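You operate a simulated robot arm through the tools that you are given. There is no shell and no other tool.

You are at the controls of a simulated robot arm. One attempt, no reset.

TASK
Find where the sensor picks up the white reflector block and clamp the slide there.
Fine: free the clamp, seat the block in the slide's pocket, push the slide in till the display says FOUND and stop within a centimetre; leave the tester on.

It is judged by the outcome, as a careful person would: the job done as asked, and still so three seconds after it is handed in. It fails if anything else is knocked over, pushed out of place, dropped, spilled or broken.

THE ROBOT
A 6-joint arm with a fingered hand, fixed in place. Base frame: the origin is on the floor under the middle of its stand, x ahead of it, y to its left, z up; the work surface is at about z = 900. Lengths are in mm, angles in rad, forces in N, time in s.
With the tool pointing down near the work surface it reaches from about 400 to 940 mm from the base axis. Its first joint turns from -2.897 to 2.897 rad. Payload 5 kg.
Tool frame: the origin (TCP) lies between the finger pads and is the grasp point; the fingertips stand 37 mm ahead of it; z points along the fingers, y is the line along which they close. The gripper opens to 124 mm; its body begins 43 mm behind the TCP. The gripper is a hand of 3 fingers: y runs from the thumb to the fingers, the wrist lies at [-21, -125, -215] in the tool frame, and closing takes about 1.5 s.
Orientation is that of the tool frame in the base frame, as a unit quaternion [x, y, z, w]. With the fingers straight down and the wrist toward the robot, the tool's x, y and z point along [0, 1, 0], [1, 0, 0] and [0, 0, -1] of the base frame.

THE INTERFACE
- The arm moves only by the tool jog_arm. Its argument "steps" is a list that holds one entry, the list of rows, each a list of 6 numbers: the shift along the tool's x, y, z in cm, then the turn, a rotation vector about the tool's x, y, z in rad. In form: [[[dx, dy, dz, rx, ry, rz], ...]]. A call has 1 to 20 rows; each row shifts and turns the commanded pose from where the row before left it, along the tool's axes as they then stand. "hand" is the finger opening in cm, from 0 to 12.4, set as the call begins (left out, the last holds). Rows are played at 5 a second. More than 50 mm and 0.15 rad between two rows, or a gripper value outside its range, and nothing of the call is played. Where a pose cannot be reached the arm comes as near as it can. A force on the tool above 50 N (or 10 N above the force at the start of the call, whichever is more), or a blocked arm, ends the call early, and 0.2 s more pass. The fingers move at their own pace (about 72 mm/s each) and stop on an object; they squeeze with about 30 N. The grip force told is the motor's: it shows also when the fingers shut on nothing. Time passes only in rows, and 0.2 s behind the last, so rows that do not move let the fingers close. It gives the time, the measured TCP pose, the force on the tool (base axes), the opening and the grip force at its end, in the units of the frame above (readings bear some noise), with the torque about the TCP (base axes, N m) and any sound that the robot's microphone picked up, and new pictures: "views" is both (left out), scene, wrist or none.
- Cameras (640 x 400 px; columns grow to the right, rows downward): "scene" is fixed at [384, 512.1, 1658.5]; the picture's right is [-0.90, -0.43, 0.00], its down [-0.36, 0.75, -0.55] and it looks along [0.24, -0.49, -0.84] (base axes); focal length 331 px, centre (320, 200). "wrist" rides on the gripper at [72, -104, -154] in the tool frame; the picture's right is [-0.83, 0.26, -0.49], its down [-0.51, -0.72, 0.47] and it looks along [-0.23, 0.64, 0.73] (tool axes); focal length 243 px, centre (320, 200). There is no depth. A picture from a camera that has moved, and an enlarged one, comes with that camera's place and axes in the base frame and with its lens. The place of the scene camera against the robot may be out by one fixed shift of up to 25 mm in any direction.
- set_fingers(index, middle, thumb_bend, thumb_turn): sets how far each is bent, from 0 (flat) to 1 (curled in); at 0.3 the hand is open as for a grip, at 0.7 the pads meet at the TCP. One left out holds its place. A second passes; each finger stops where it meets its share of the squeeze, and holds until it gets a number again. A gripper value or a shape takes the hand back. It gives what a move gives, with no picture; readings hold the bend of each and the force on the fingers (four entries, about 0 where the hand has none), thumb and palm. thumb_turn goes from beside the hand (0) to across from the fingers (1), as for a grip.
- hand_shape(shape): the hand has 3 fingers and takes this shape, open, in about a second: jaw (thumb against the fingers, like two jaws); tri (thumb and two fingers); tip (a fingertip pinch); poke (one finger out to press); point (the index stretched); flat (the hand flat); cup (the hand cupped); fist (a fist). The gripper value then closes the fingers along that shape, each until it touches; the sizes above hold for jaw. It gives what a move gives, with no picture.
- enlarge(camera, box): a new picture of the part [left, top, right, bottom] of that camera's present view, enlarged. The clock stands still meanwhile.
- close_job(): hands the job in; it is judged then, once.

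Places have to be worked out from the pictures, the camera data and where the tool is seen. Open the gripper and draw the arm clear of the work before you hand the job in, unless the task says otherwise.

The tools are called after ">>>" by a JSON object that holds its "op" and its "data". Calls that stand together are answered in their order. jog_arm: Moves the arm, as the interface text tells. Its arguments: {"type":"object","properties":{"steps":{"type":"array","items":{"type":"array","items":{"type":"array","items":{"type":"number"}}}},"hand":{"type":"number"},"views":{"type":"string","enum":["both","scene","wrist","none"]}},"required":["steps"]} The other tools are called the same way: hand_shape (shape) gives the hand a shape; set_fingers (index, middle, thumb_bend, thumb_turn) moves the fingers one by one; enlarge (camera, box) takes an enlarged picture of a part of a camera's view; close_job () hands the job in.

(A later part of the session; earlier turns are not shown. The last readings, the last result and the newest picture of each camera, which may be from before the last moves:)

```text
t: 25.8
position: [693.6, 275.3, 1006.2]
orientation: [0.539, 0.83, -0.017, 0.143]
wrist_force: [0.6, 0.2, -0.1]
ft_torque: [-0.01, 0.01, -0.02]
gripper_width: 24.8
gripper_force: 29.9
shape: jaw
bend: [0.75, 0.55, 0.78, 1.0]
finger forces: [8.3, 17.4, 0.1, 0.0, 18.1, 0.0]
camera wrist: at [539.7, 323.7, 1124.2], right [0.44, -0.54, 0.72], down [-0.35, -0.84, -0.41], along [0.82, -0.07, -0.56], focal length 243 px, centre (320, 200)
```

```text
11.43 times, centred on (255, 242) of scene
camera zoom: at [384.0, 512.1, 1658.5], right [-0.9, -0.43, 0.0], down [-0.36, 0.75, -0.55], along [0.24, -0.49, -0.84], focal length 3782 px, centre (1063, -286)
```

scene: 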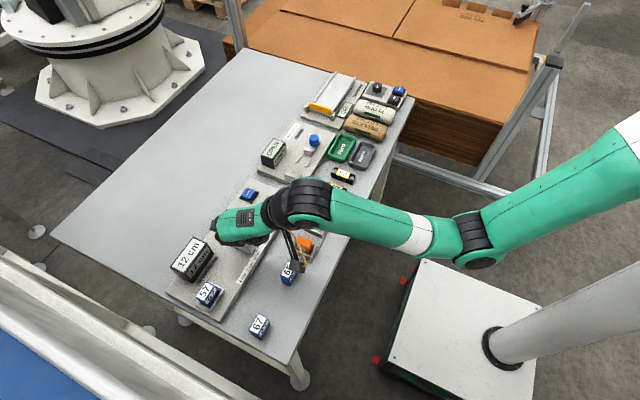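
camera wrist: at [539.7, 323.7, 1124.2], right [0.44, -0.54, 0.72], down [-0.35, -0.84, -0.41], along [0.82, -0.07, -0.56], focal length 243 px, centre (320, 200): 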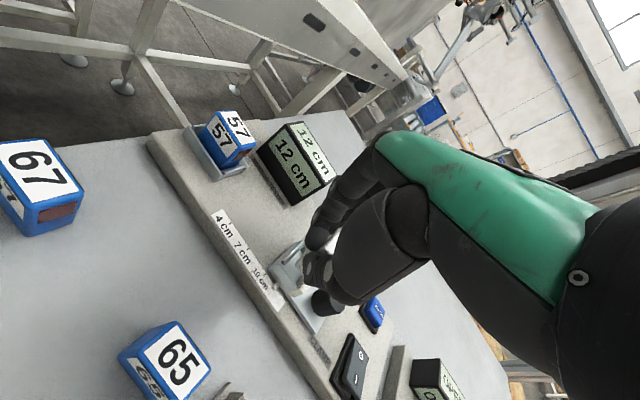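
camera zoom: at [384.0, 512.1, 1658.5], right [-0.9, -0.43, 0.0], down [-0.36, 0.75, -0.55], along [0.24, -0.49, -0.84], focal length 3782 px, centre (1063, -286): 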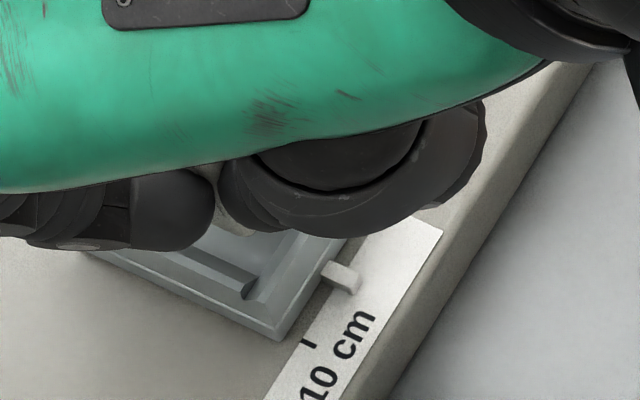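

The corner sits about 1.2 mm too far out in x and 1.3 mm short in y relative to the pocket's centre. I'll correct that and lower 12 mm in small steps, monitoring contact force.

>>> {"op": "jog_arm", "data": {"steps": [[[0.16, -0.05, -0.05, 0, 0, 0], [0.102, -0.05, 0.385, 0, 0, 0], [0.102, -0.05, 0.385, 0, 0, 0], [0.102, -0.05, 0.385, 0, 0, 0], [0, 0, 0, 0, 0, 0]]]}}

>>> {"op": "enlarge", "data": {"camera": "wrist", "box": [265, 220, 335, 300]}}

>>> {"op": "enlarge", "data": {"camera": "scene", "box": [230, 220, 275, 260]}}

```text
t: 27.0
position: [691.1, 275.8, 994.9]
orientation: [0.54, 0.83, -0.017, 0.143]
wrist_force: [2.8, -0.3, 0.5]
ft_torque: [-0.03, -0.21, 0.0]
gripper_width: 25.3
gripper_force: 29.7
shape: jaw
bend: [0.75, 0.55, 0.78, 1.0]
finger forces: [8.9, 18.2, 0.0, 0.1, 16.7, 0.0]
camera wrist: at [538.6, 325.1, 1112.1], right [0.44, -0.54, 0.72], down [-0.36, -0.84, -0.41], along [0.82, -0.07, -0.56], focal length 243 px, centre (320, 200)
```

scene: 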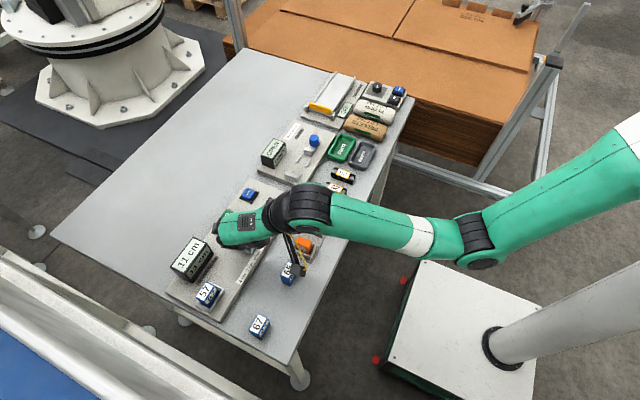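
wrist: 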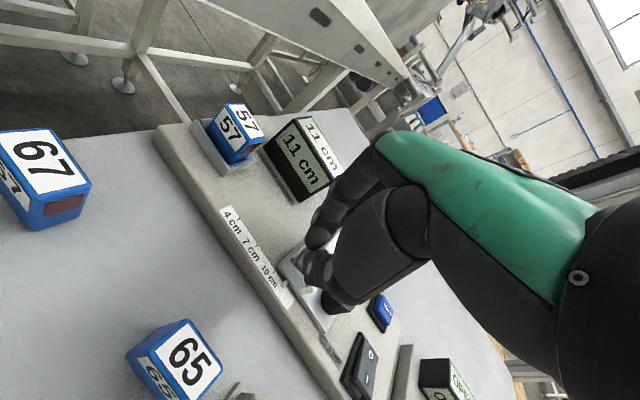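

```text
5.00 times, centred on (300, 260) of wrist
camera zoom: at [538.6, 325.1, 1112.1], right [0.44, -0.54, 0.72], down [-0.36, -0.84, -0.41], along [0.82, -0.07, -0.56], focal length 1213 px, centre (420, -100)
```

zoom: 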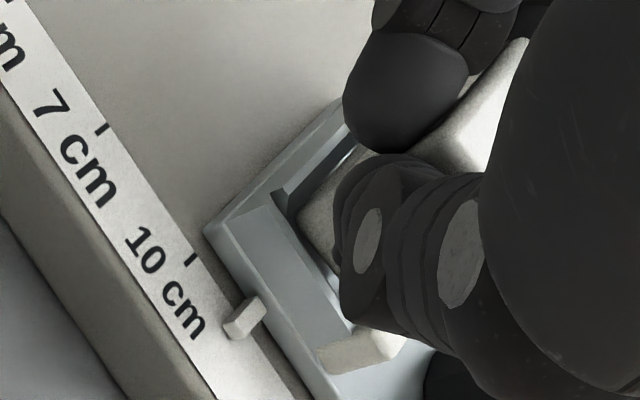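

```text
10.00 times, centred on (252, 240) of scene
camera zoom: at [384.0, 512.1, 1658.5], right [-0.9, -0.43, 0.0], down [-0.36, 0.75, -0.55], along [0.24, -0.49, -0.84], focal length 3310 px, centre (995, -200)
```

zoom: 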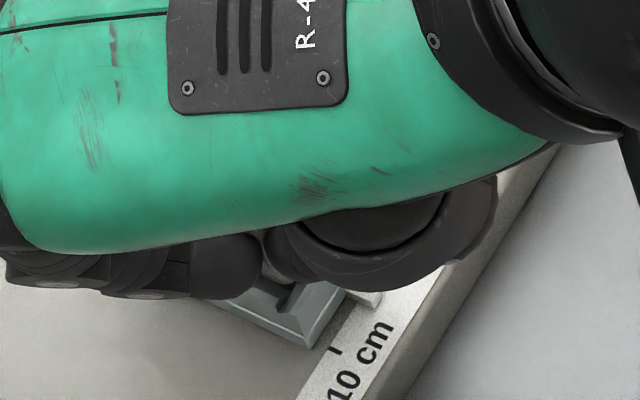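

The display flicked to 11 cm, so the block now touches the slide lightly; a +x force of 2.8 N suggests the near wall. I'll ease 1 mm in +x and check the force before going lower.

>>> {"op": "jog_arm", "data": {"steps": [[[-0.038, 0.09, 0.022, 0, 0, 0], [0, 0, 0, 0, 0, 0]]], "views": "none"}}

>>> {"op": "enlarge", "data": {"camera": "wrist", "box": [280, 225, 330, 285]}}

```text
t: 27.6
position: [693.2, 277.0, 995.0]
orientation: [0.54, 0.83, -0.018, 0.141]
wrist_force: [0.6, -0.8, -0.1]
ft_torque: [-0.01, 0.01, 0.01]
gripper_width: 25.3
gripper_force: 30.1
shape: jaw
bend: [0.75, 0.55, 0.78, 1.0]
finger forces: [8.9, 17.4, 0.1, 0.0, 18.0, 0.0]
```

```text
6.67 times, centred on (305, 255) of wrist
camera zoom: at [539.4, 325.0, 1112.0], right [0.44, -0.54, 0.72], down [-0.36, -0.84, -0.41], along [0.82, -0.07, -0.56], focal length 1618 px, centre (420, -167)
```

zoom: 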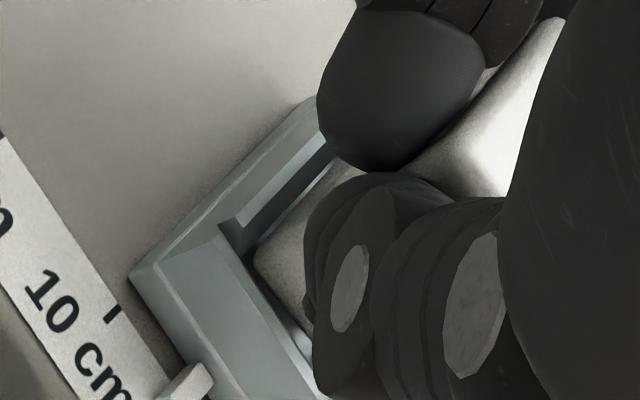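

The side force vanished and the corner sits inside the walls. I'll lower further in 2 mm steps.

>>> {"op": "jog_arm", "data": {"steps": [[[0.051, -0.025, 0.192, 0, 0, 0], [0.051, -0.025, 0.192, 0, 0, 0], [0, 0, 0, 0, 0, 0]]], "views": "none"}}

>>> {"op": "enlarge", "data": {"camera": "wrist", "box": [280, 225, 330, 285]}}

```text
t: 28.4
position: [693.9, 275.9, 991.3]
orientation: [0.54, 0.83, -0.017, 0.142]
wrist_force: [0.1, -0.6, -0.5]
ft_torque: [-0.04, 0.01, -0.04]
gripper_width: 25.0
gripper_force: 29.9
shape: jaw
bend: [0.75, 0.55, 0.78, 1.0]
finger forces: [8.4, 17.4, 0.0, 0.0, 18.3, 0.0]
```

```text
6.67 times, centred on (305, 255) of wrist
camera zoom: at [539.6, 325.2, 1108.1], right [0.44, -0.54, 0.72], down [-0.35, -0.84, -0.41], along [0.82, -0.07, -0.56], focal length 1618 px, centre (420, -167)
```

zoom: 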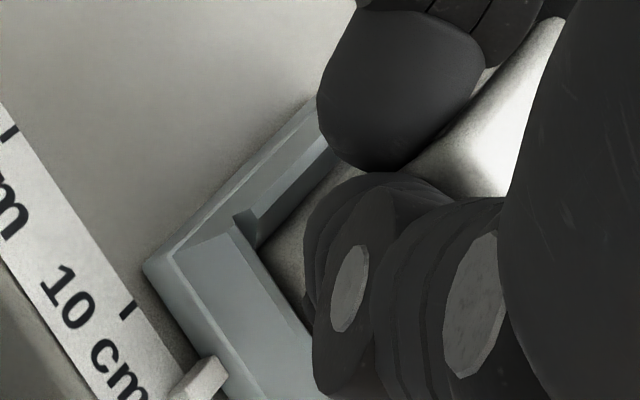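

No resistance; the block is entering the pocket. I'll continue down until the floor shows as an upward force.

>>> {"op": "jog_arm", "data": {"steps": [[[0.051, -0.025, 0.192, 0, 0, 0], [0.026, -0.013, 0.096, 0, 0, 0], [0, 0, 0, 0, 0, 0]]], "views": "none"}}

>>> {"op": "enlarge", "data": {"camera": "wrist", "box": [280, 225, 330, 285]}}

```text
t: 29.2
position: [693.8, 275.4, 989.6]
orientation: [0.539, 0.83, -0.017, 0.143]
wrist_force: [-0.6, -0.7, 0.3]
ft_torque: [0.02, -0.01, 0.0]
gripper_width: 25.0
gripper_force: 29.8
shape: jaw
bend: [0.75, 0.55, 0.78, 1.0]
finger forces: [8.6, 17.3, 0.1, 0.0, 18.3, 0.0]
```

```text
6.67 times, centred on (305, 255) of wrist
camera zoom: at [539.8, 325.3, 1105.1], right [0.44, -0.54, 0.72], down [-0.35, -0.84, -0.41], along [0.82, -0.07, -0.56], focal length 1618 px, centre (420, -167)
```

zoom: 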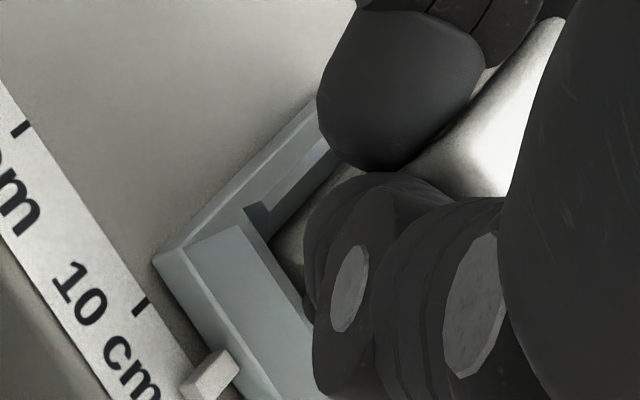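

Still free. Two more millimetre steps.

>>> {"op": "jog_arm", "data": {"steps": [[[0.051, -0.025, 0.192, 0, 0, 0], [0.026, -0.013, 0.096, 0, 0, 0], [0, 0, 0, 0, 0, 0]]], "views": "none"}}

>>> {"op": "enlarge", "data": {"camera": "wrist", "box": [280, 225, 330, 285]}}

```text
t: 30.0
position: [693.7, 276.4, 987.1]
orientation: [0.539, 0.83, -0.015, 0.144]
wrist_force: [1.0, -0.9, 12.5]
ft_torque: [-0.09, -0.09, -0.02]
gripper_width: 26.2
gripper_force: 30.0
shape: jaw
bend: [0.75, 0.54, 0.79, 1.0]
finger forces: [8.5, 19.1, 0.0, 0.1, 20.7, 0.0]
```

```text
6.67 times, centred on (305, 255) of wrist
camera zoom: at [539.7, 325.1, 1103.3], right [0.44, -0.54, 0.72], down [-0.35, -0.84, -0.42], along [0.83, -0.07, -0.56], focal length 1618 px, centre (420, -167)
```

zoom: 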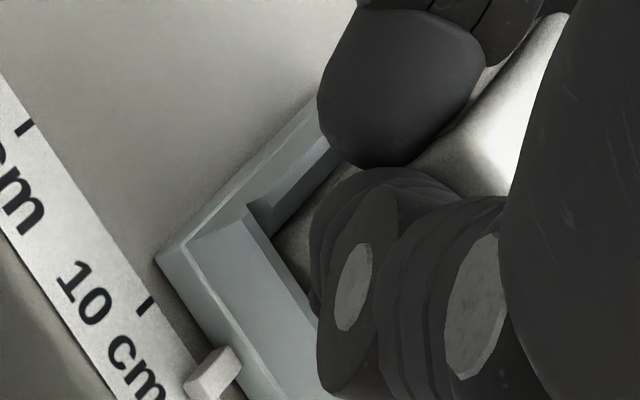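

Contact: 12.5 N upward with the torque placing it right at the block's low corner, so it stands on the pocket floor. Before opening I'll check the clearance between the index finger and the display box.

>>> {"op": "enlarge", "data": {"camera": "scene", "box": [170, 200, 270, 280]}}

>>> {"op": "enlarge", "data": {"camera": "wrist", "box": [255, 100, 395, 260]}}

```text
5.00 times, centred on (220, 240) of scene
camera zoom: at [384.0, 512.1, 1658.5], right [-0.9, -0.43, 0.0], down [-0.36, 0.75, -0.55], along [0.24, -0.49, -0.84], focal length 1655 px, centre (820, 0)
```

zoom: 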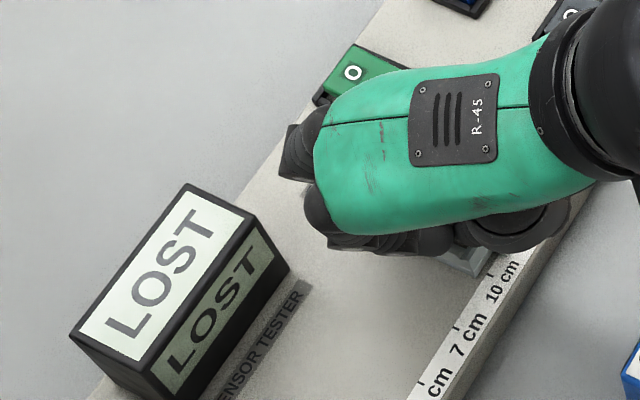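

```text
2.50 times, centred on (325, 180) of wrist
camera zoom: at [539.7, 325.1, 1103.3], right [0.44, -0.54, 0.72], down [-0.35, -0.84, -0.42], along [0.83, -0.07, -0.56], focal length 606 px, centre (308, 250)
```

zoom: 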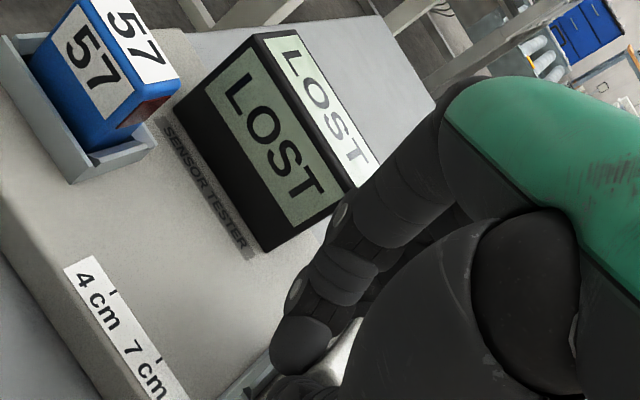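

The display now reads LOST, so the tester senses the block seated in the slide but out of range. There's enough clearance, so I'll lift the command 1 mm to relax the pressure and open modestly.

>>> {"op": "jog_arm", "data": {"steps": [[[-0.026, 0.013, -0.096, 0, 0, 0], [0, 0, 0, 0, 0, 0], [0, 0, 0, 0, 0, 0], [0, 0, 0, 0, 0, 0], [0, 0, 0, 0, 0, 0]]], "hand": 4.4}}

>>> {"op": "enlarge", "data": {"camera": "wrist", "box": [270, 200, 350, 300]}}

>>> {"op": "enlarge", "data": {"camera": "scene", "box": [180, 200, 280, 280]}}

```text
t: 31.2
position: [693.9, 276.5, 986.7]
orientation: [0.54, 0.83, -0.017, 0.143]
wrist_force: [0.9, -0.3, -0.7]
ft_torque: [-0.03, 0.02, -0.01]
gripper_width: 43.8
gripper_force: 0.0
shape: jaw
bend: [0.74, 0.51, 0.73, 1.0]
finger forces: [0.0, 0.1, 0.0, 0.0, 0.0, 0.0]
camera wrist: at [539.6, 325.1, 1103.1], right [0.44, -0.54, 0.72], down [-0.36, -0.84, -0.41], along [0.82, -0.07, -0.56], focal length 243 px, centre (320, 200)
```

scene: 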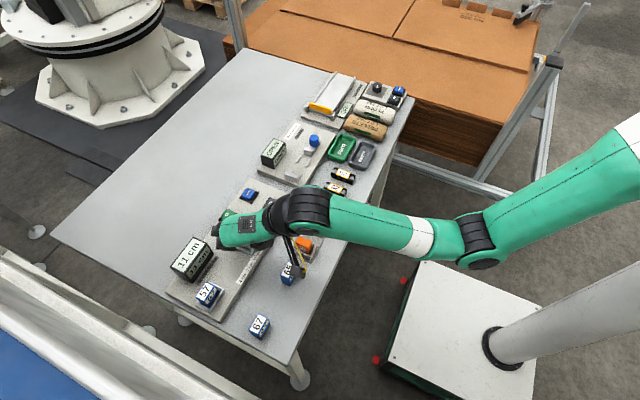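
wrist: 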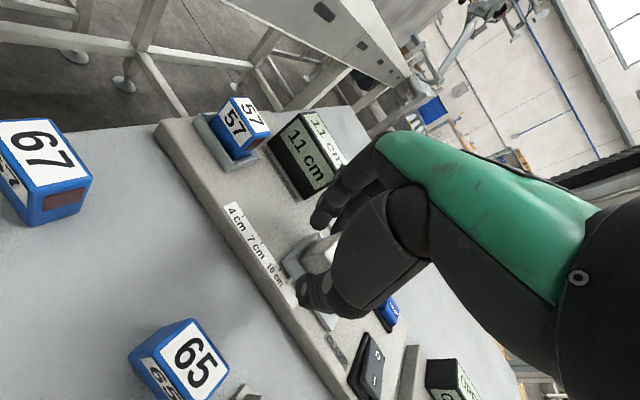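

```text
4.00 times, centred on (310, 250) of wrist
camera zoom: at [539.6, 325.1, 1103.1], right [0.44, -0.54, 0.72], down [-0.36, -0.84, -0.41], along [0.82, -0.07, -0.56], focal length 970 px, centre (360, 0)
```

zoom: 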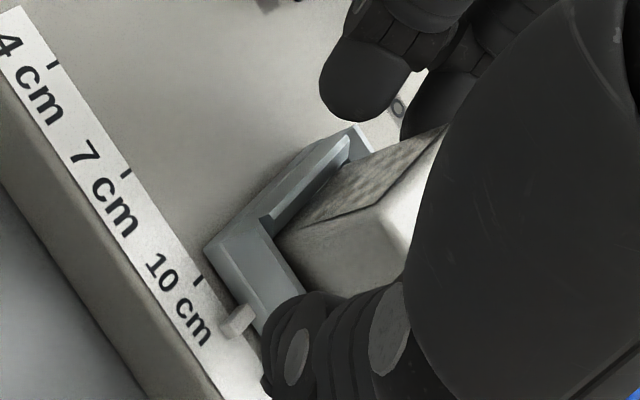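

```text
5.00 times, centred on (230, 240) of scene
camera zoom: at [384.0, 512.1, 1658.5], right [-0.9, -0.43, 0.0], down [-0.36, 0.75, -0.55], along [0.24, -0.49, -0.84], focal length 1655 px, centre (770, 0)
```

zoom: 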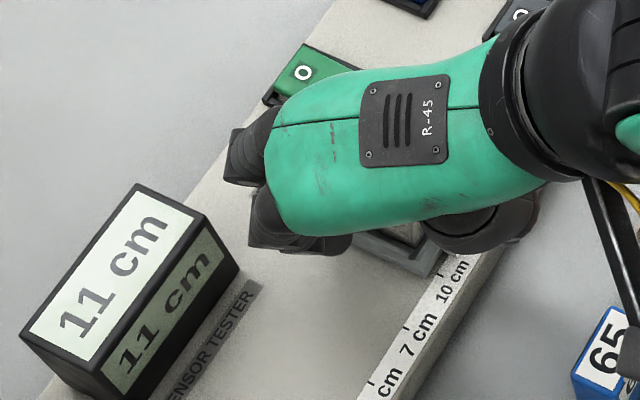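

Released: the block stands in the pocket with its patterned face toward the sensor, display back to 11 cm. I'll lift straight up, slowly at first, to clear the block.

>>> {"op": "jog_arm", "data": {"steps": [[[-0.128, 0.063, -0.48, 0, 0, 0], [-0.256, 0.126, -0.96, 0, 0, 0], [-0.51, 0.25, -1.92, 0, 0, 0], [-0.77, 0.38, -2.88, 0, 0, 0], [-0.77, 0.38, -2.88, 0, 0, 0], [0, 0, 0, 0, 0, 0]]]}}

>>> {"op": "enlarge", "data": {"camera": "wrist", "box": [200, 200, 340, 330]}}

>>> {"op": "enlarge", "data": {"camera": "scene", "box": [170, 190, 290, 290]}}

```text
t: 32.6
position: [694.5, 277.5, 1082.2]
orientation: [0.539, 0.83, -0.016, 0.143]
wrist_force: [0.1, 0.3, -0.4]
ft_torque: [0.01, -0.03, 0.0]
gripper_width: 44.0
gripper_force: 0.1
shape: jaw
bend: [0.74, 0.51, 0.73, 1.0]
finger forces: [0.1, 0.1, 0.0, 0.1, 0.0, 0.0]
camera wrist: at [540.2, 324.9, 1198.9], right [0.44, -0.54, 0.72], down [-0.35, -0.84, -0.41], along [0.82, -0.07, -0.56], focal length 243 px, centre (320, 200)
```

scene: 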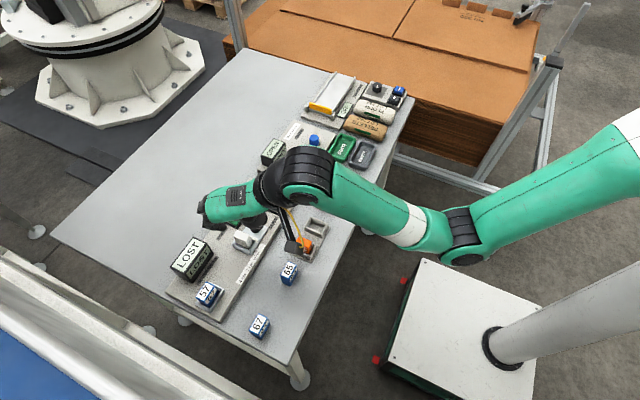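
wrist: 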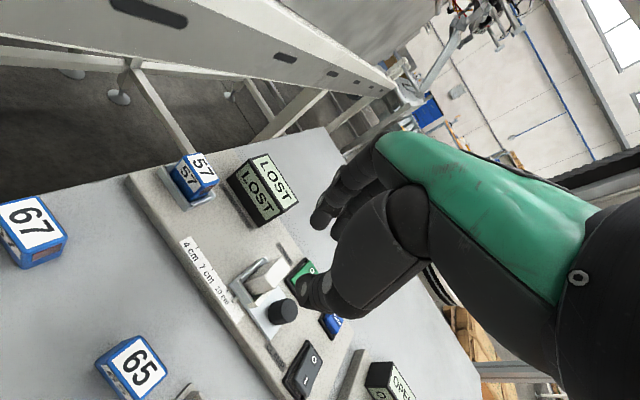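

```text
3.08 times, centred on (270, 265) of wrist
camera zoom: at [540.2, 324.9, 1198.9], right [0.44, -0.54, 0.72], down [-0.35, -0.84, -0.41], along [0.82, -0.07, -0.56], focal length 746 px, centre (474, 0)
```

zoom: 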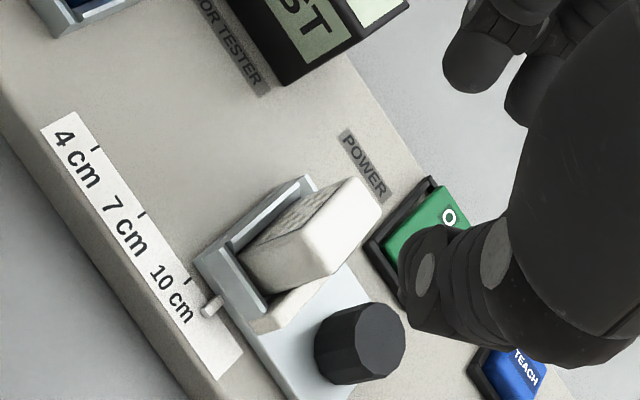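

```text
4.00 times, centred on (230, 240) of scene
camera zoom: at [384.0, 512.1, 1658.5], right [-0.9, -0.43, 0.0], down [-0.36, 0.75, -0.55], along [0.24, -0.49, -0.84], focal length 1324 px, centre (680, 40)
```

zoom: 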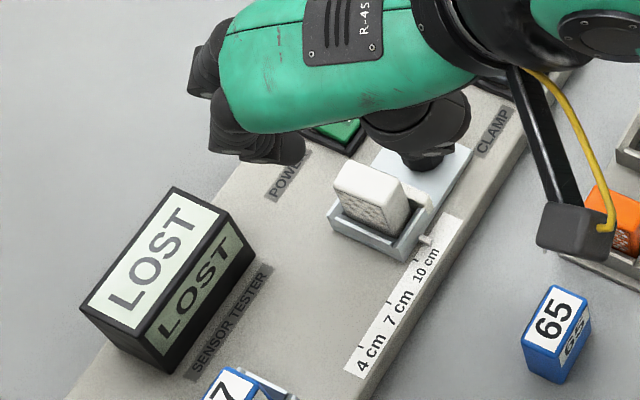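

The block stands in the pocket and the display alternates LOST / 11 cm. I'll zoom in to check it sits flat.

>>> {"op": "enlarge", "data": {"camera": "wrist", "box": [225, 245, 305, 325]}}

>>> {"op": "enlarge", "data": {"camera": "scene", "box": [225, 215, 285, 265]}}

```text
5.00 times, centred on (265, 285) of wrist
camera zoom: at [540.2, 324.9, 1198.9], right [0.44, -0.54, 0.72], down [-0.35, -0.84, -0.41], along [0.82, -0.07, -0.56], focal length 1213 px, centre (595, -225)
```

zoom: 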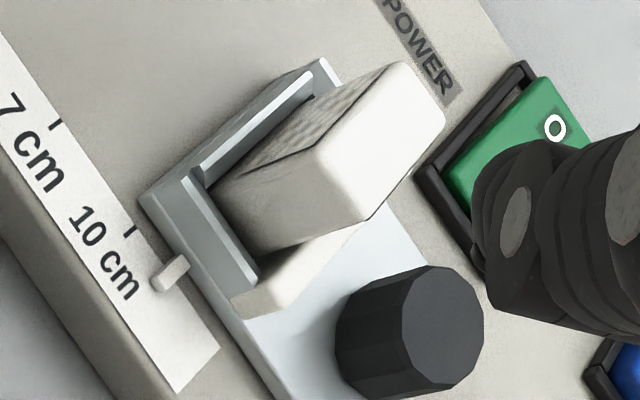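

```text
8.00 times, centred on (255, 240) of scene
camera zoom: at [384.0, 512.1, 1658.5], right [-0.9, -0.43, 0.0], down [-0.36, 0.75, -0.55], along [0.24, -0.49, -0.84], focal length 2648 px, centre (840, -120)
```

zoom: 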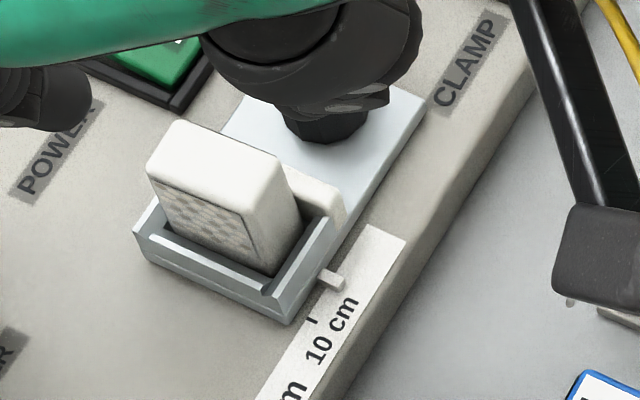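

The block sits flat, upright, square against the bar with its reflective face toward the sensor. I'll move up and away to the right of the knob and return the hand to straight down.

>>> {"op": "jog_arm", "data": {"steps": [[[-3.92, -0.79, -0.45, 0, 0, 0], [-3.92, -0.79, -0.45, 0, 0, 0], [-3.92, -0.79, -0.45, 0, 0, 0], [0, 0, 0, 0.0473, 0.0823, 0.049], [0, 0, 0, 0.0473, 0.0823, 0.049], [0, 0, 0, 0.0473, 0.0823, 0.049], [0, 0, 0, 0, 0, 0.09], [0, 0, 0, 0, 0, 0.09], [0, 0, 0, 0, 0, 0.09], [0, 0, 0, 0, 0, 0]]]}}

>>> {"op": "hand_shape", "data": {"shape": "poke"}}

>>> {"op": "set_fingers", "data": {"middle": 0.0}}

>>> {"op": "enlarge", "data": {"camera": "scene", "box": [170, 170, 310, 290]}}

>>> {"op": "enlarge", "data": {"camera": "wrist", "box": [160, 140, 360, 320]}}

```text
t: 34.8
position: [714.7, 164.6, 1120.6]
orientation: [0.707, 0.707, 0.001, 0.001]
wrist_force: [0.0, -0.1, 0.1]
ft_torque: [-0.01, 0.04, -0.03]
gripper_width: 43.8
gripper_force: 0.0
shape: jaw
bend: [0.74, 0.51, 0.73, 1.0]
finger forces: [0.0, 0.1, 0.0, 0.0, 0.1, 0.1]
camera wrist: at [609.8, 236.7, 1275.7], right [0.26, -0.83, 0.49], down [-0.72, -0.51, -0.47], along [0.64, -0.23, -0.73], focal length 243 px, centre (320, 200)
```

scene: 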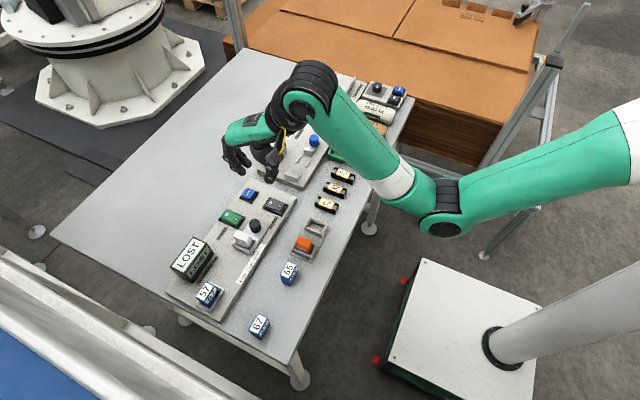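
wrist: 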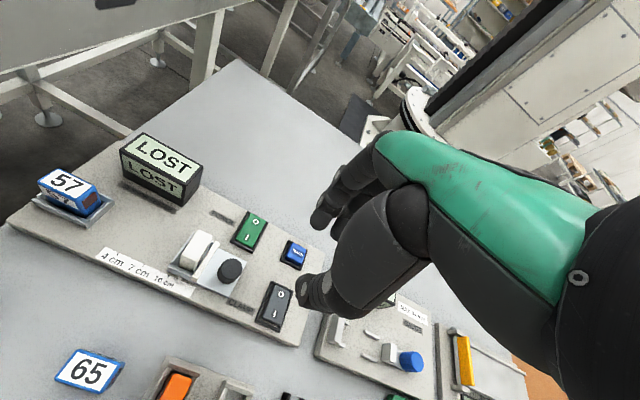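

```text
t: 35.7
position: [712.5, 164.2, 1122.5]
orientation: [0.707, 0.707, 0.001, 0.001]
wrist_force: [0.1, 0.1, -0.6]
ft_torque: [0.01, -0.03, -0.02]
gripper_width: 0.3
gripper_force: 0.1
shape: poke
bend: [0.7, 0.7, 1.0, 1.0]
finger forces: [0.0, 0.0, 0.0, 0.1, 0.0, 0.0]
```

```text
t: 36.7
position: [714.1, 164.3, 1121.1]
orientation: [0.707, 0.707, 0.002, 0.001]
wrist_force: [0.6, -0.6, -0.1]
ft_torque: [-0.02, 0.02, -0.03]
gripper_width: 39.6
gripper_force: 0.1
shape: fingers
bend: [0.7, 0.0, 1.0, 1.0]
finger forces: [0.0, 0.0, 0.0, 0.0, 0.0, 0.1]
```

```text
3.33 times, centred on (240, 230) of scene
camera zoom: at [384.0, 512.1, 1658.5], right [-0.9, -0.43, 0.0], down [-0.36, 0.75, -0.55], along [0.24, -0.49, -0.84], focal length 1103 px, centre (587, 100)
```

zoom: 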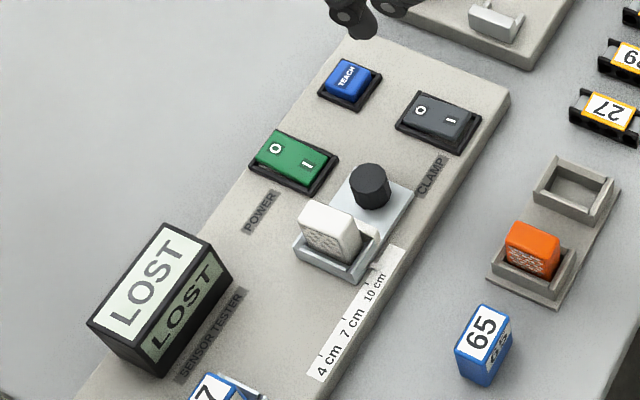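

```text
2.22 times, centred on (260, 230) of wrist
camera zoom: at [609.7, 236.6, 1275.7], right [0.26, -0.83, 0.49], down [-0.72, -0.51, -0.47], along [0.64, -0.23, -0.73], focal length 539 px, centre (453, 133)
```

zoom: 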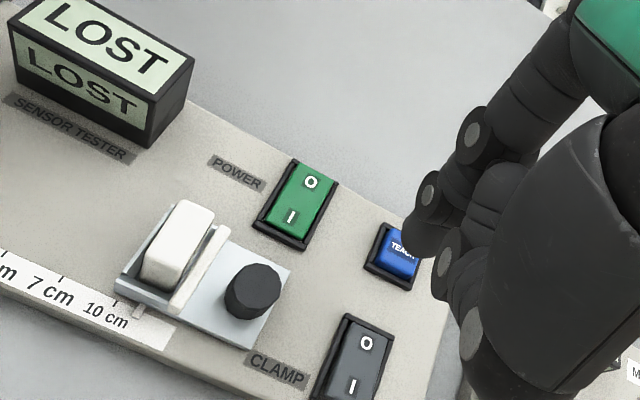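

Display reads LOST steadily; knob centre is about (714.5, 215.5), top z≈960. I'll lower the index finger behind (right of) the knob, tip near z≈940, clear of the CLAMP rocker.

>>> {"op": "jog_arm", "data": {"steps": [[[0, 0, 4.8, 0, 0, 0], [0, 0, 4.8, 0, 0, 0], [0, 0, 3.0, 0, 0, 0], [0, 0, 1.9, 0, 0, 0], [0, 0, 0, 0, 0, 0]]]}}

>>> {"op": "enlarge", "data": {"camera": "scene", "box": [190, 170, 290, 260]}}

>>> {"op": "enlarge", "data": {"camera": "wrist", "box": [180, 160, 360, 320]}}

```text
t: 37.9
position: [713.1, 164.2, 977.2]
orientation: [0.707, 0.707, 0.001, 0.001]
wrist_force: [0.8, 0.3, 0.4]
ft_torque: [0.0, 0.01, -0.01]
gripper_width: 39.4
gripper_force: 0.0
shape: fingers
bend: [0.7, 0.0, 1.0, 1.0]
finger forces: [0.0, 0.0, 0.0, 0.1, 0.0, 0.0]
camera wrist: at [609.9, 236.3, 1130.3], right [0.26, -0.83, 0.49], down [-0.72, -0.51, -0.47], along [0.64, -0.23, -0.73], focal length 243 px, centre (320, 200)
```

scene: 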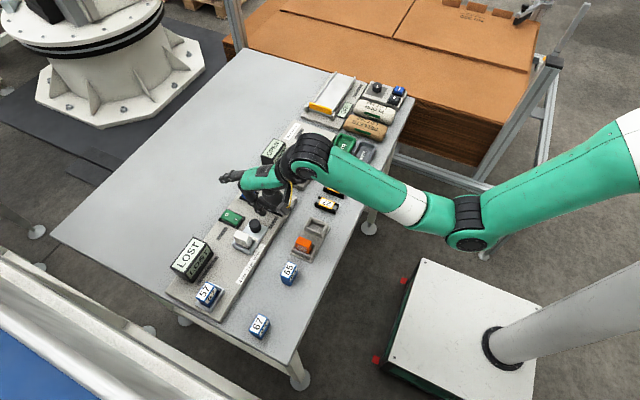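
wrist: 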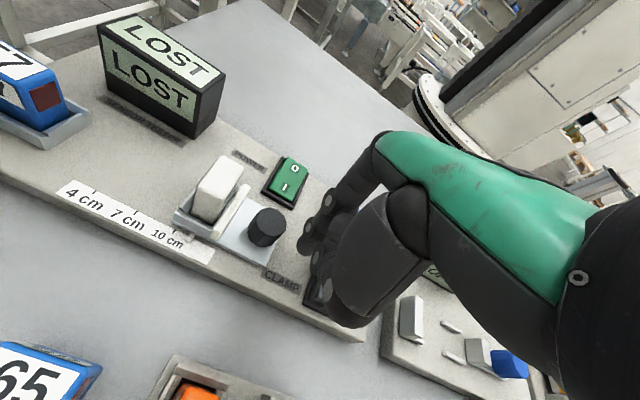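

```text
4.44 times, centred on (240, 215) of scene
camera zoom: at [384.0, 512.1, 1658.5], right [-0.9, -0.43, 0.0], down [-0.36, 0.75, -0.55], along [0.24, -0.49, -0.84], focal length 1471 px, centre (676, 133)
```

zoom: 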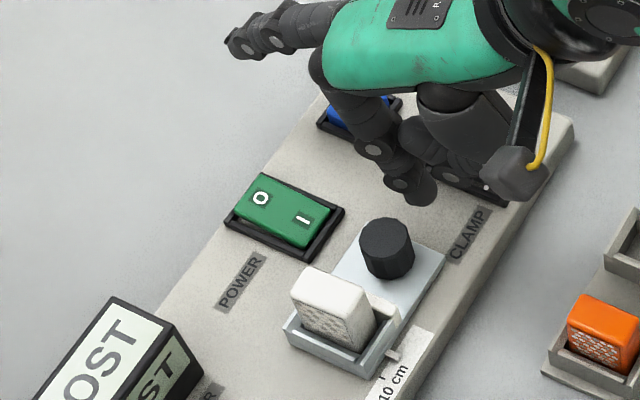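

```text
2.50 times, centred on (270, 240) of wrist
camera zoom: at [609.9, 236.3, 1130.3], right [0.26, -0.83, 0.49], down [-0.72, -0.51, -0.47], along [0.64, -0.23, -0.73], focal length 606 px, centre (445, 100)
```

zoom: 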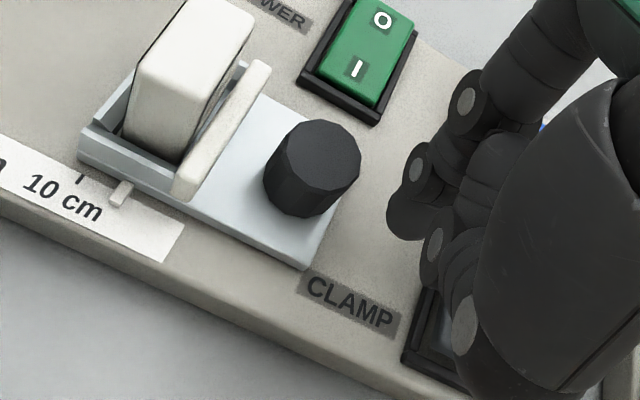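

The index is right of the knob with about 16 mm to go. I'll move +y to make contact.

>>> {"op": "jog_arm", "data": {"steps": [[[0.5, 0.2, 0, 0, 0, 0], [0.5, 0, 0, 0, 0, 0], [0.4, 0, 0, 0, 0, 0], [0.3, 0, 0, 0, 0, 0], [0, 0, 0, 0, 0, 0]]]}}

>>> {"op": "enlarge", "data": {"camera": "scene", "box": [160, 190, 280, 290]}}

>>> {"op": "enlarge", "data": {"camera": "wrist", "box": [180, 160, 360, 320]}}

```text
t: 39.1
position: [717.5, 181.8, 976.3]
orientation: [0.707, 0.707, 0.001, 0.001]
wrist_force: [-0.5, -0.7, -0.4]
ft_torque: [-0.02, -0.02, -0.02]
gripper_width: 39.4
gripper_force: 0.2
shape: fingers
bend: [0.7, 0.0, 1.0, 1.0]
finger forces: [0.9, 0.0, 0.0, 0.0, 0.0, 0.0]
camera wrist: at [612.7, 253.4, 1130.5], right [0.26, -0.83, 0.49], down [-0.72, -0.51, -0.47], along [0.64, -0.23, -0.73], focal length 243 px, centre (320, 200)
```

scene: 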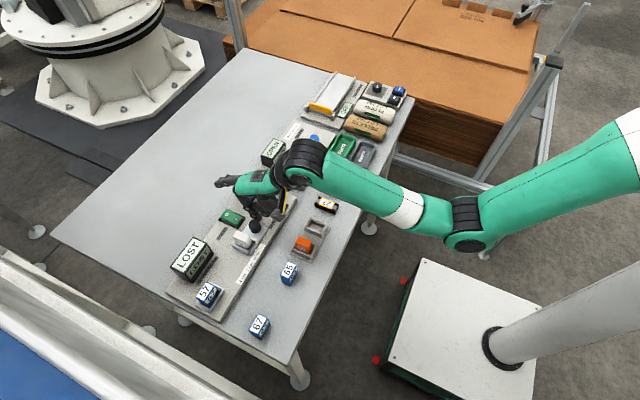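
wrist: 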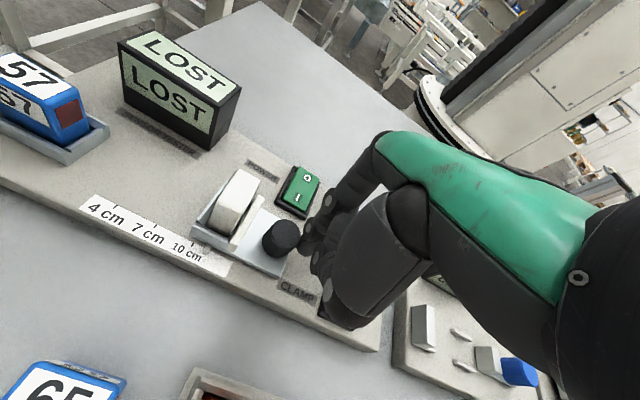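

```text
4.00 times, centred on (220, 240) of scene
camera zoom: at [384.0, 512.1, 1658.5], right [-0.9, -0.43, 0.0], down [-0.36, 0.75, -0.55], along [0.24, -0.49, -0.84], focal length 1324 px, centre (720, 40)
```

zoom: 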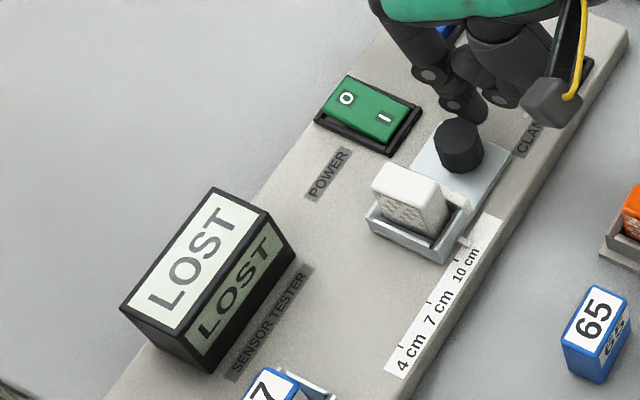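

```text
2.50 times, centred on (270, 240) of wrist
camera zoom: at [612.7, 253.4, 1130.5], right [0.26, -0.83, 0.49], down [-0.72, -0.51, -0.47], along [0.64, -0.23, -0.73], focal length 606 px, centre (445, 100)
```

zoom: 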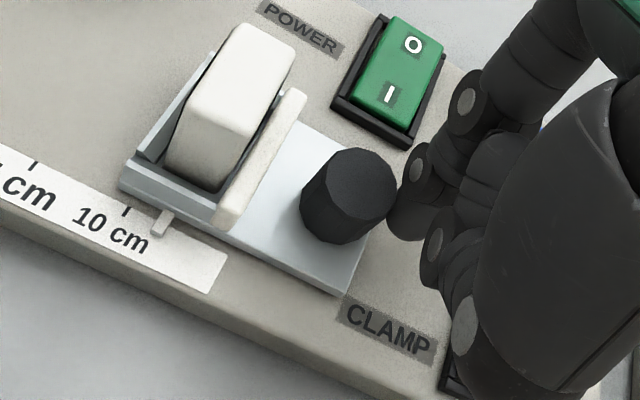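

Just touching the knob (index 0.9 N). Now I push in 5 mm increments, watching the display each time.

>>> {"op": "jog_arm", "data": {"steps": [[[0.25, 0, 0, 0, 0, 0], [0.25, 0, 0, 0, 0, 0], [0, 0, 0, 0, 0, 0]]], "views": "scene"}}

>>> {"op": "enlarge", "data": {"camera": "scene", "box": [160, 190, 280, 290]}}

```text
t: 39.9
position: [716.7, 184.4, 976.3]
orientation: [0.707, 0.707, 0.001, 0.001]
wrist_force: [0.8, -0.4, -0.6]
ft_torque: [-0.02, 0.0, -0.01]
gripper_width: 39.7
gripper_force: 0.7
shape: fingers
bend: [0.7, 0.0, 1.0, 1.0]
finger forces: [0.8, 0.1, 0.0, 0.1, 0.0, 0.0]
```

scene: 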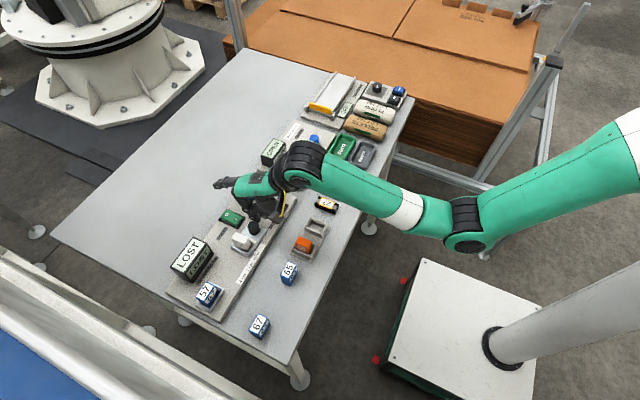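

```text
4.00 times, centred on (220, 240) of scene
camera zoom: at [384.0, 512.1, 1658.5], right [-0.9, -0.43, 0.0], down [-0.36, 0.75, -0.55], along [0.24, -0.49, -0.84], focal length 1324 px, centre (720, 40)
```

zoom: 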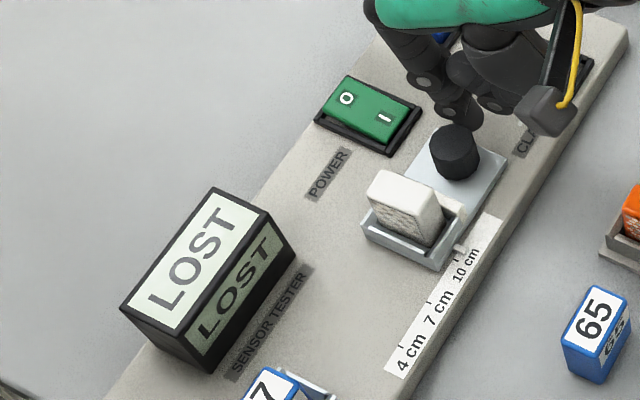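

The slide moves easily (about 0.8 N), display still LOST. Another 5 mm.

>>> {"op": "jog_arm", "data": {"steps": [[[0.25, 0, 0, 0, 0, 0], [0.25, 0, 0, 0, 0, 0], [0, 0, 0, 0, 0, 0]]], "views": "none"}}

>>> {"op": "enlarge", "data": {"camera": "scene", "box": [160, 190, 280, 290]}}

```text
t: 40.7
position: [715.8, 191.9, 977.3]
orientation: [0.707, 0.707, 0.002, 0.001]
wrist_force: [-0.3, 0.0, 0.0]
ft_torque: [0.03, -0.04, 0.01]
gripper_width: 39.3
gripper_force: 0.0
shape: fingers
bend: [0.7, 0.0, 1.0, 1.0]
finger forces: [0.0, 0.0, 0.1, 0.1, 0.1, 0.1]
```

```text
4.00 times, centred on (220, 240) of scene
camera zoom: at [384.0, 512.1, 1658.5], right [-0.9, -0.43, 0.0], down [-0.36, 0.75, -0.55], along [0.24, -0.49, -0.84], focal length 1324 px, centre (720, 40)
```

zoom: 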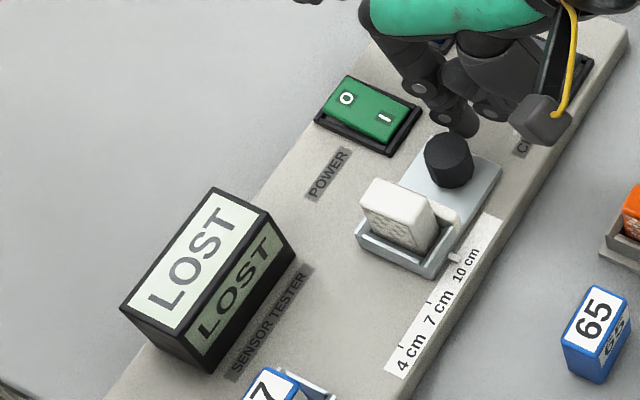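

Still LOST with the pointer near 10.5 cm. Another 5 mm.

>>> {"op": "jog_arm", "data": {"steps": [[[0.25, 0, 0, 0, 0, 0], [0.25, 0, 0, 0, 0, 0], [0, 0, 0, 0, 0, 0]]], "views": "none"}}

>>> {"op": "enlarge", "data": {"camera": "scene", "box": [160, 190, 280, 290]}}

```text
t: 41.5
position: [717.5, 195.6, 977.9]
orientation: [0.707, 0.707, 0.001, 0.001]
wrist_force: [0.5, -1.7, 0.4]
ft_torque: [-0.02, -0.02, 0.0]
gripper_width: 39.4
gripper_force: 0.5
shape: fingers
bend: [0.7, 0.0, 1.0, 1.0]
finger forces: [1.8, 0.0, 0.0, 0.0, 0.0, 0.0]
```

```text
4.00 times, centred on (220, 240) of scene
camera zoom: at [384.0, 512.1, 1658.5], right [-0.9, -0.43, 0.0], down [-0.36, 0.75, -0.55], along [0.24, -0.49, -0.84], focal length 1324 px, centre (720, 40)
```

zoom: 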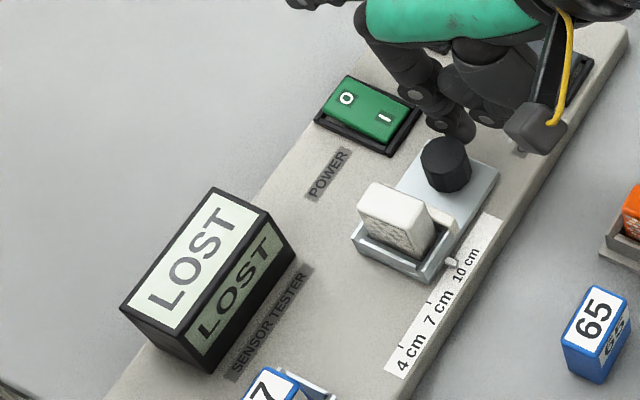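

Pointer now about at the 10 cm tick, still LOST. Continuing in 5 mm steps.

>>> {"op": "jog_arm", "data": {"steps": [[[0.25, 0, 0, 0, 0, 0], [0.25, 0, 0, 0, 0, 0], [0, 0, 0, 0, 0, 0]]], "views": "none"}}

>>> {"op": "enlarge", "data": {"camera": "scene", "box": [160, 190, 280, 290]}}

```text
t: 42.3
position: [716.8, 200.7, 976.7]
orientation: [0.707, 0.707, 0.001, 0.001]
wrist_force: [0.0, -1.5, -0.6]
ft_torque: [-0.02, -0.01, -0.02]
gripper_width: 39.6
gripper_force: 0.2
shape: fingers
bend: [0.7, 0.0, 1.0, 1.0]
finger forces: [0.8, 0.1, 0.1, 0.0, 0.1, 0.0]
```

```text
4.00 times, centred on (220, 240) of scene
camera zoom: at [384.0, 512.1, 1658.5], right [-0.9, -0.43, 0.0], down [-0.36, 0.75, -0.55], along [0.24, -0.49, -0.84], focal length 1324 px, centre (720, 40)
```

zoom: 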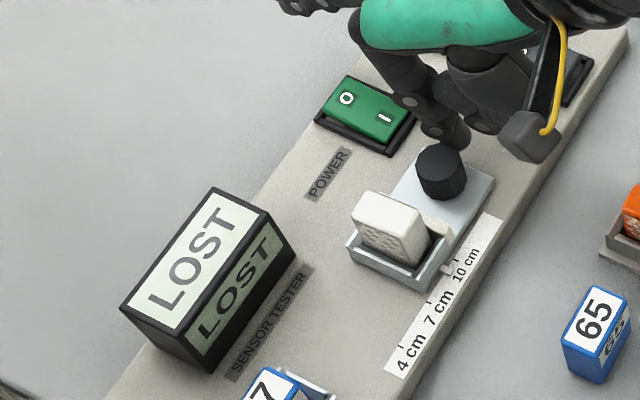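

Still LOST at roughly 9.7 cm. Next 5 mm.

>>> {"op": "jog_arm", "data": {"steps": [[[0.25, 0, 0, 0, 0, 0], [0.25, 0, 0, 0, 0, 0], [0, 0, 0, 0, 0, 0]]], "views": "none"}}

>>> {"op": "enlarge", "data": {"camera": "scene", "box": [160, 190, 280, 290]}}

>>> {"op": "enlarge", "data": {"camera": "wrist", "box": [160, 100, 360, 320]}}

```text
t: 43.1
position: [716.0, 206.0, 977.2]
orientation: [0.707, 0.707, 0.001, 0.001]
wrist_force: [0.4, 0.0, -0.7]
ft_torque: [-0.03, 0.0, -0.05]
gripper_width: 39.1
gripper_force: 0.7
shape: fingers
bend: [0.7, 0.0, 1.0, 1.0]
finger forces: [0.8, 0.0, 0.1, 0.1, 0.1, 0.0]
```

```text
4.00 times, centred on (220, 240) of scene
camera zoom: at [384.0, 512.1, 1658.5], right [-0.9, -0.43, 0.0], down [-0.36, 0.75, -0.55], along [0.24, -0.49, -0.84], focal length 1324 px, centre (720, 40)
```

zoom: 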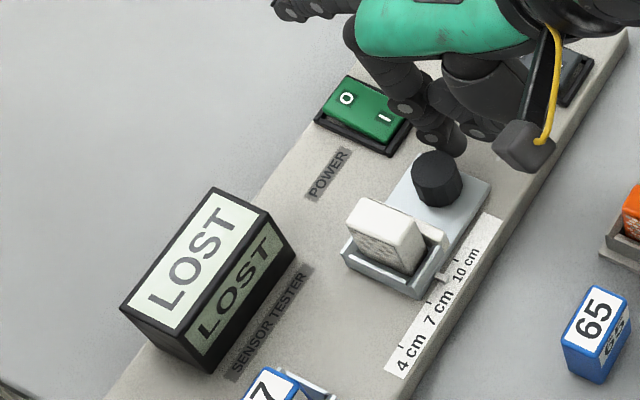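

```text
1.82 times, centred on (260, 210) of wrist
camera zoom: at [612.3, 278.6, 1130.9], right [0.26, -0.83, 0.49], down [-0.72, -0.51, -0.47], along [0.64, -0.23, -0.73], focal length 441 px, centre (429, 182)
```

zoom: 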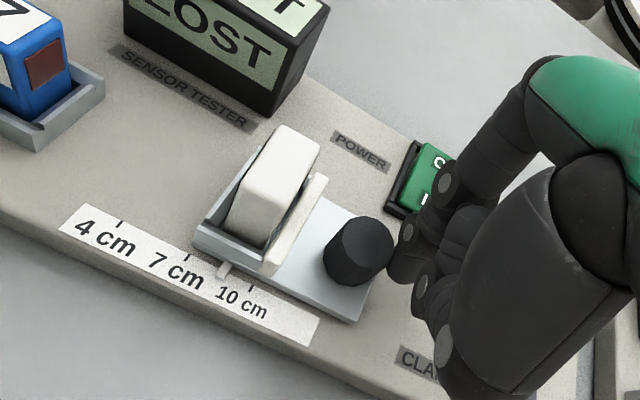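

Pointer is now about 8.8 cm, still LOST. Another 5 mm.

>>> {"op": "jog_arm", "data": {"steps": [[[0.25, 0, 0, 0, 0, 0], [0.25, 0, 0, 0, 0, 0], [0, 0, 0, 0, 0, 0]]], "views": "none"}}

>>> {"op": "enlarge", "data": {"camera": "scene", "box": [160, 190, 280, 290]}}

```text
t: 43.9
position: [717.2, 212.0, 976.9]
orientation: [0.707, 0.707, 0.002, 0.002]
wrist_force: [0.7, -0.8, -0.1]
ft_torque: [0.01, -0.01, -0.01]
gripper_width: 39.4
gripper_force: 0.7
shape: fingers
bend: [0.7, 0.0, 1.0, 1.0]
finger forces: [0.8, 0.1, 0.1, 0.1, 0.0, 0.0]
```

```text
4.00 times, centred on (220, 240) of scene
camera zoom: at [384.0, 512.1, 1658.5], right [-0.9, -0.43, 0.0], down [-0.36, 0.75, -0.55], along [0.24, -0.49, -0.84], focal length 1324 px, centre (720, 40)
```

zoom: 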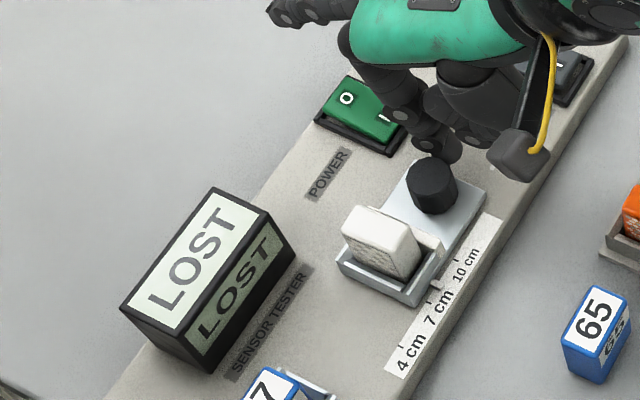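

Still LOST at about 8.3 cm. Another 5 mm.

>>> {"op": "jog_arm", "data": {"steps": [[[0.25, 0, 0, 0, 0, 0], [0.25, 0, 0, 0, 0, 0], [0, 0, 0, 0, 0, 0]]], "views": "none"}}

>>> {"op": "enlarge", "data": {"camera": "scene", "box": [160, 190, 280, 290]}}

```text
t: 44.7
position: [716.4, 217.0, 976.8]
orientation: [0.707, 0.707, 0.002, 0.001]
wrist_force: [0.6, -1.6, 0.6]
ft_torque: [0.0, 0.01, 0.01]
gripper_width: 39.3
gripper_force: 0.1
shape: fingers
bend: [0.7, 0.0, 1.0, 1.0]
finger forces: [0.8, 0.0, 0.1, 0.0, 0.1, 0.0]
```

```text
4.00 times, centred on (220, 240) of scene
camera zoom: at [384.0, 512.1, 1658.5], right [-0.9, -0.43, 0.0], down [-0.36, 0.75, -0.55], along [0.24, -0.49, -0.84], focal length 1324 px, centre (720, 40)
```

zoom: 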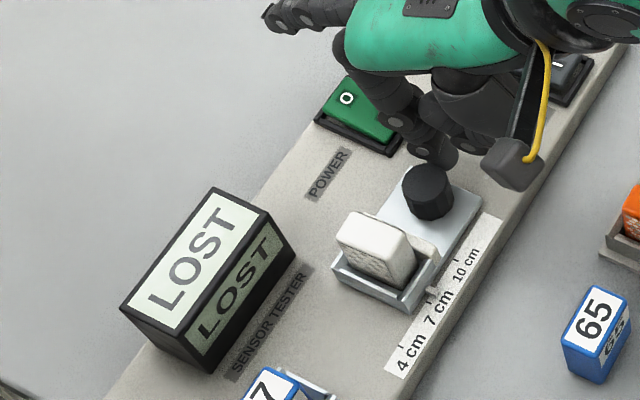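

Pointer about 7.7 cm, LOST. Next 5 mm.

>>> {"op": "jog_arm", "data": {"steps": [[[0.25, 0, 0, 0, 0, 0], [0.25, 0, 0, 0, 0, 0], [0, 0, 0, 0, 0, 0]]], "views": "none"}}

>>> {"op": "enlarge", "data": {"camera": "scene", "box": [160, 190, 280, 290]}}

```text
t: 45.5
position: [717.5, 221.9, 976.3]
orientation: [0.707, 0.707, 0.001, 0.001]
wrist_force: [-0.3, -0.6, -0.2]
ft_torque: [0.03, -0.02, -0.01]
gripper_width: 39.5
gripper_force: 0.0
shape: fingers
bend: [0.7, 0.0, 1.0, 1.0]
finger forces: [0.0, 0.0, 0.0, 0.0, 0.0, 0.1]
```

```text
4.00 times, centred on (220, 240) of scene
camera zoom: at [384.0, 512.1, 1658.5], right [-0.9, -0.43, 0.0], down [-0.36, 0.75, -0.55], along [0.24, -0.49, -0.84], focal length 1324 px, centre (720, 40)
```

zoom: 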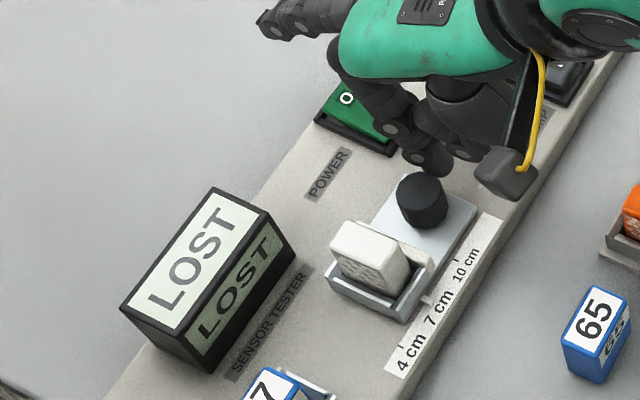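

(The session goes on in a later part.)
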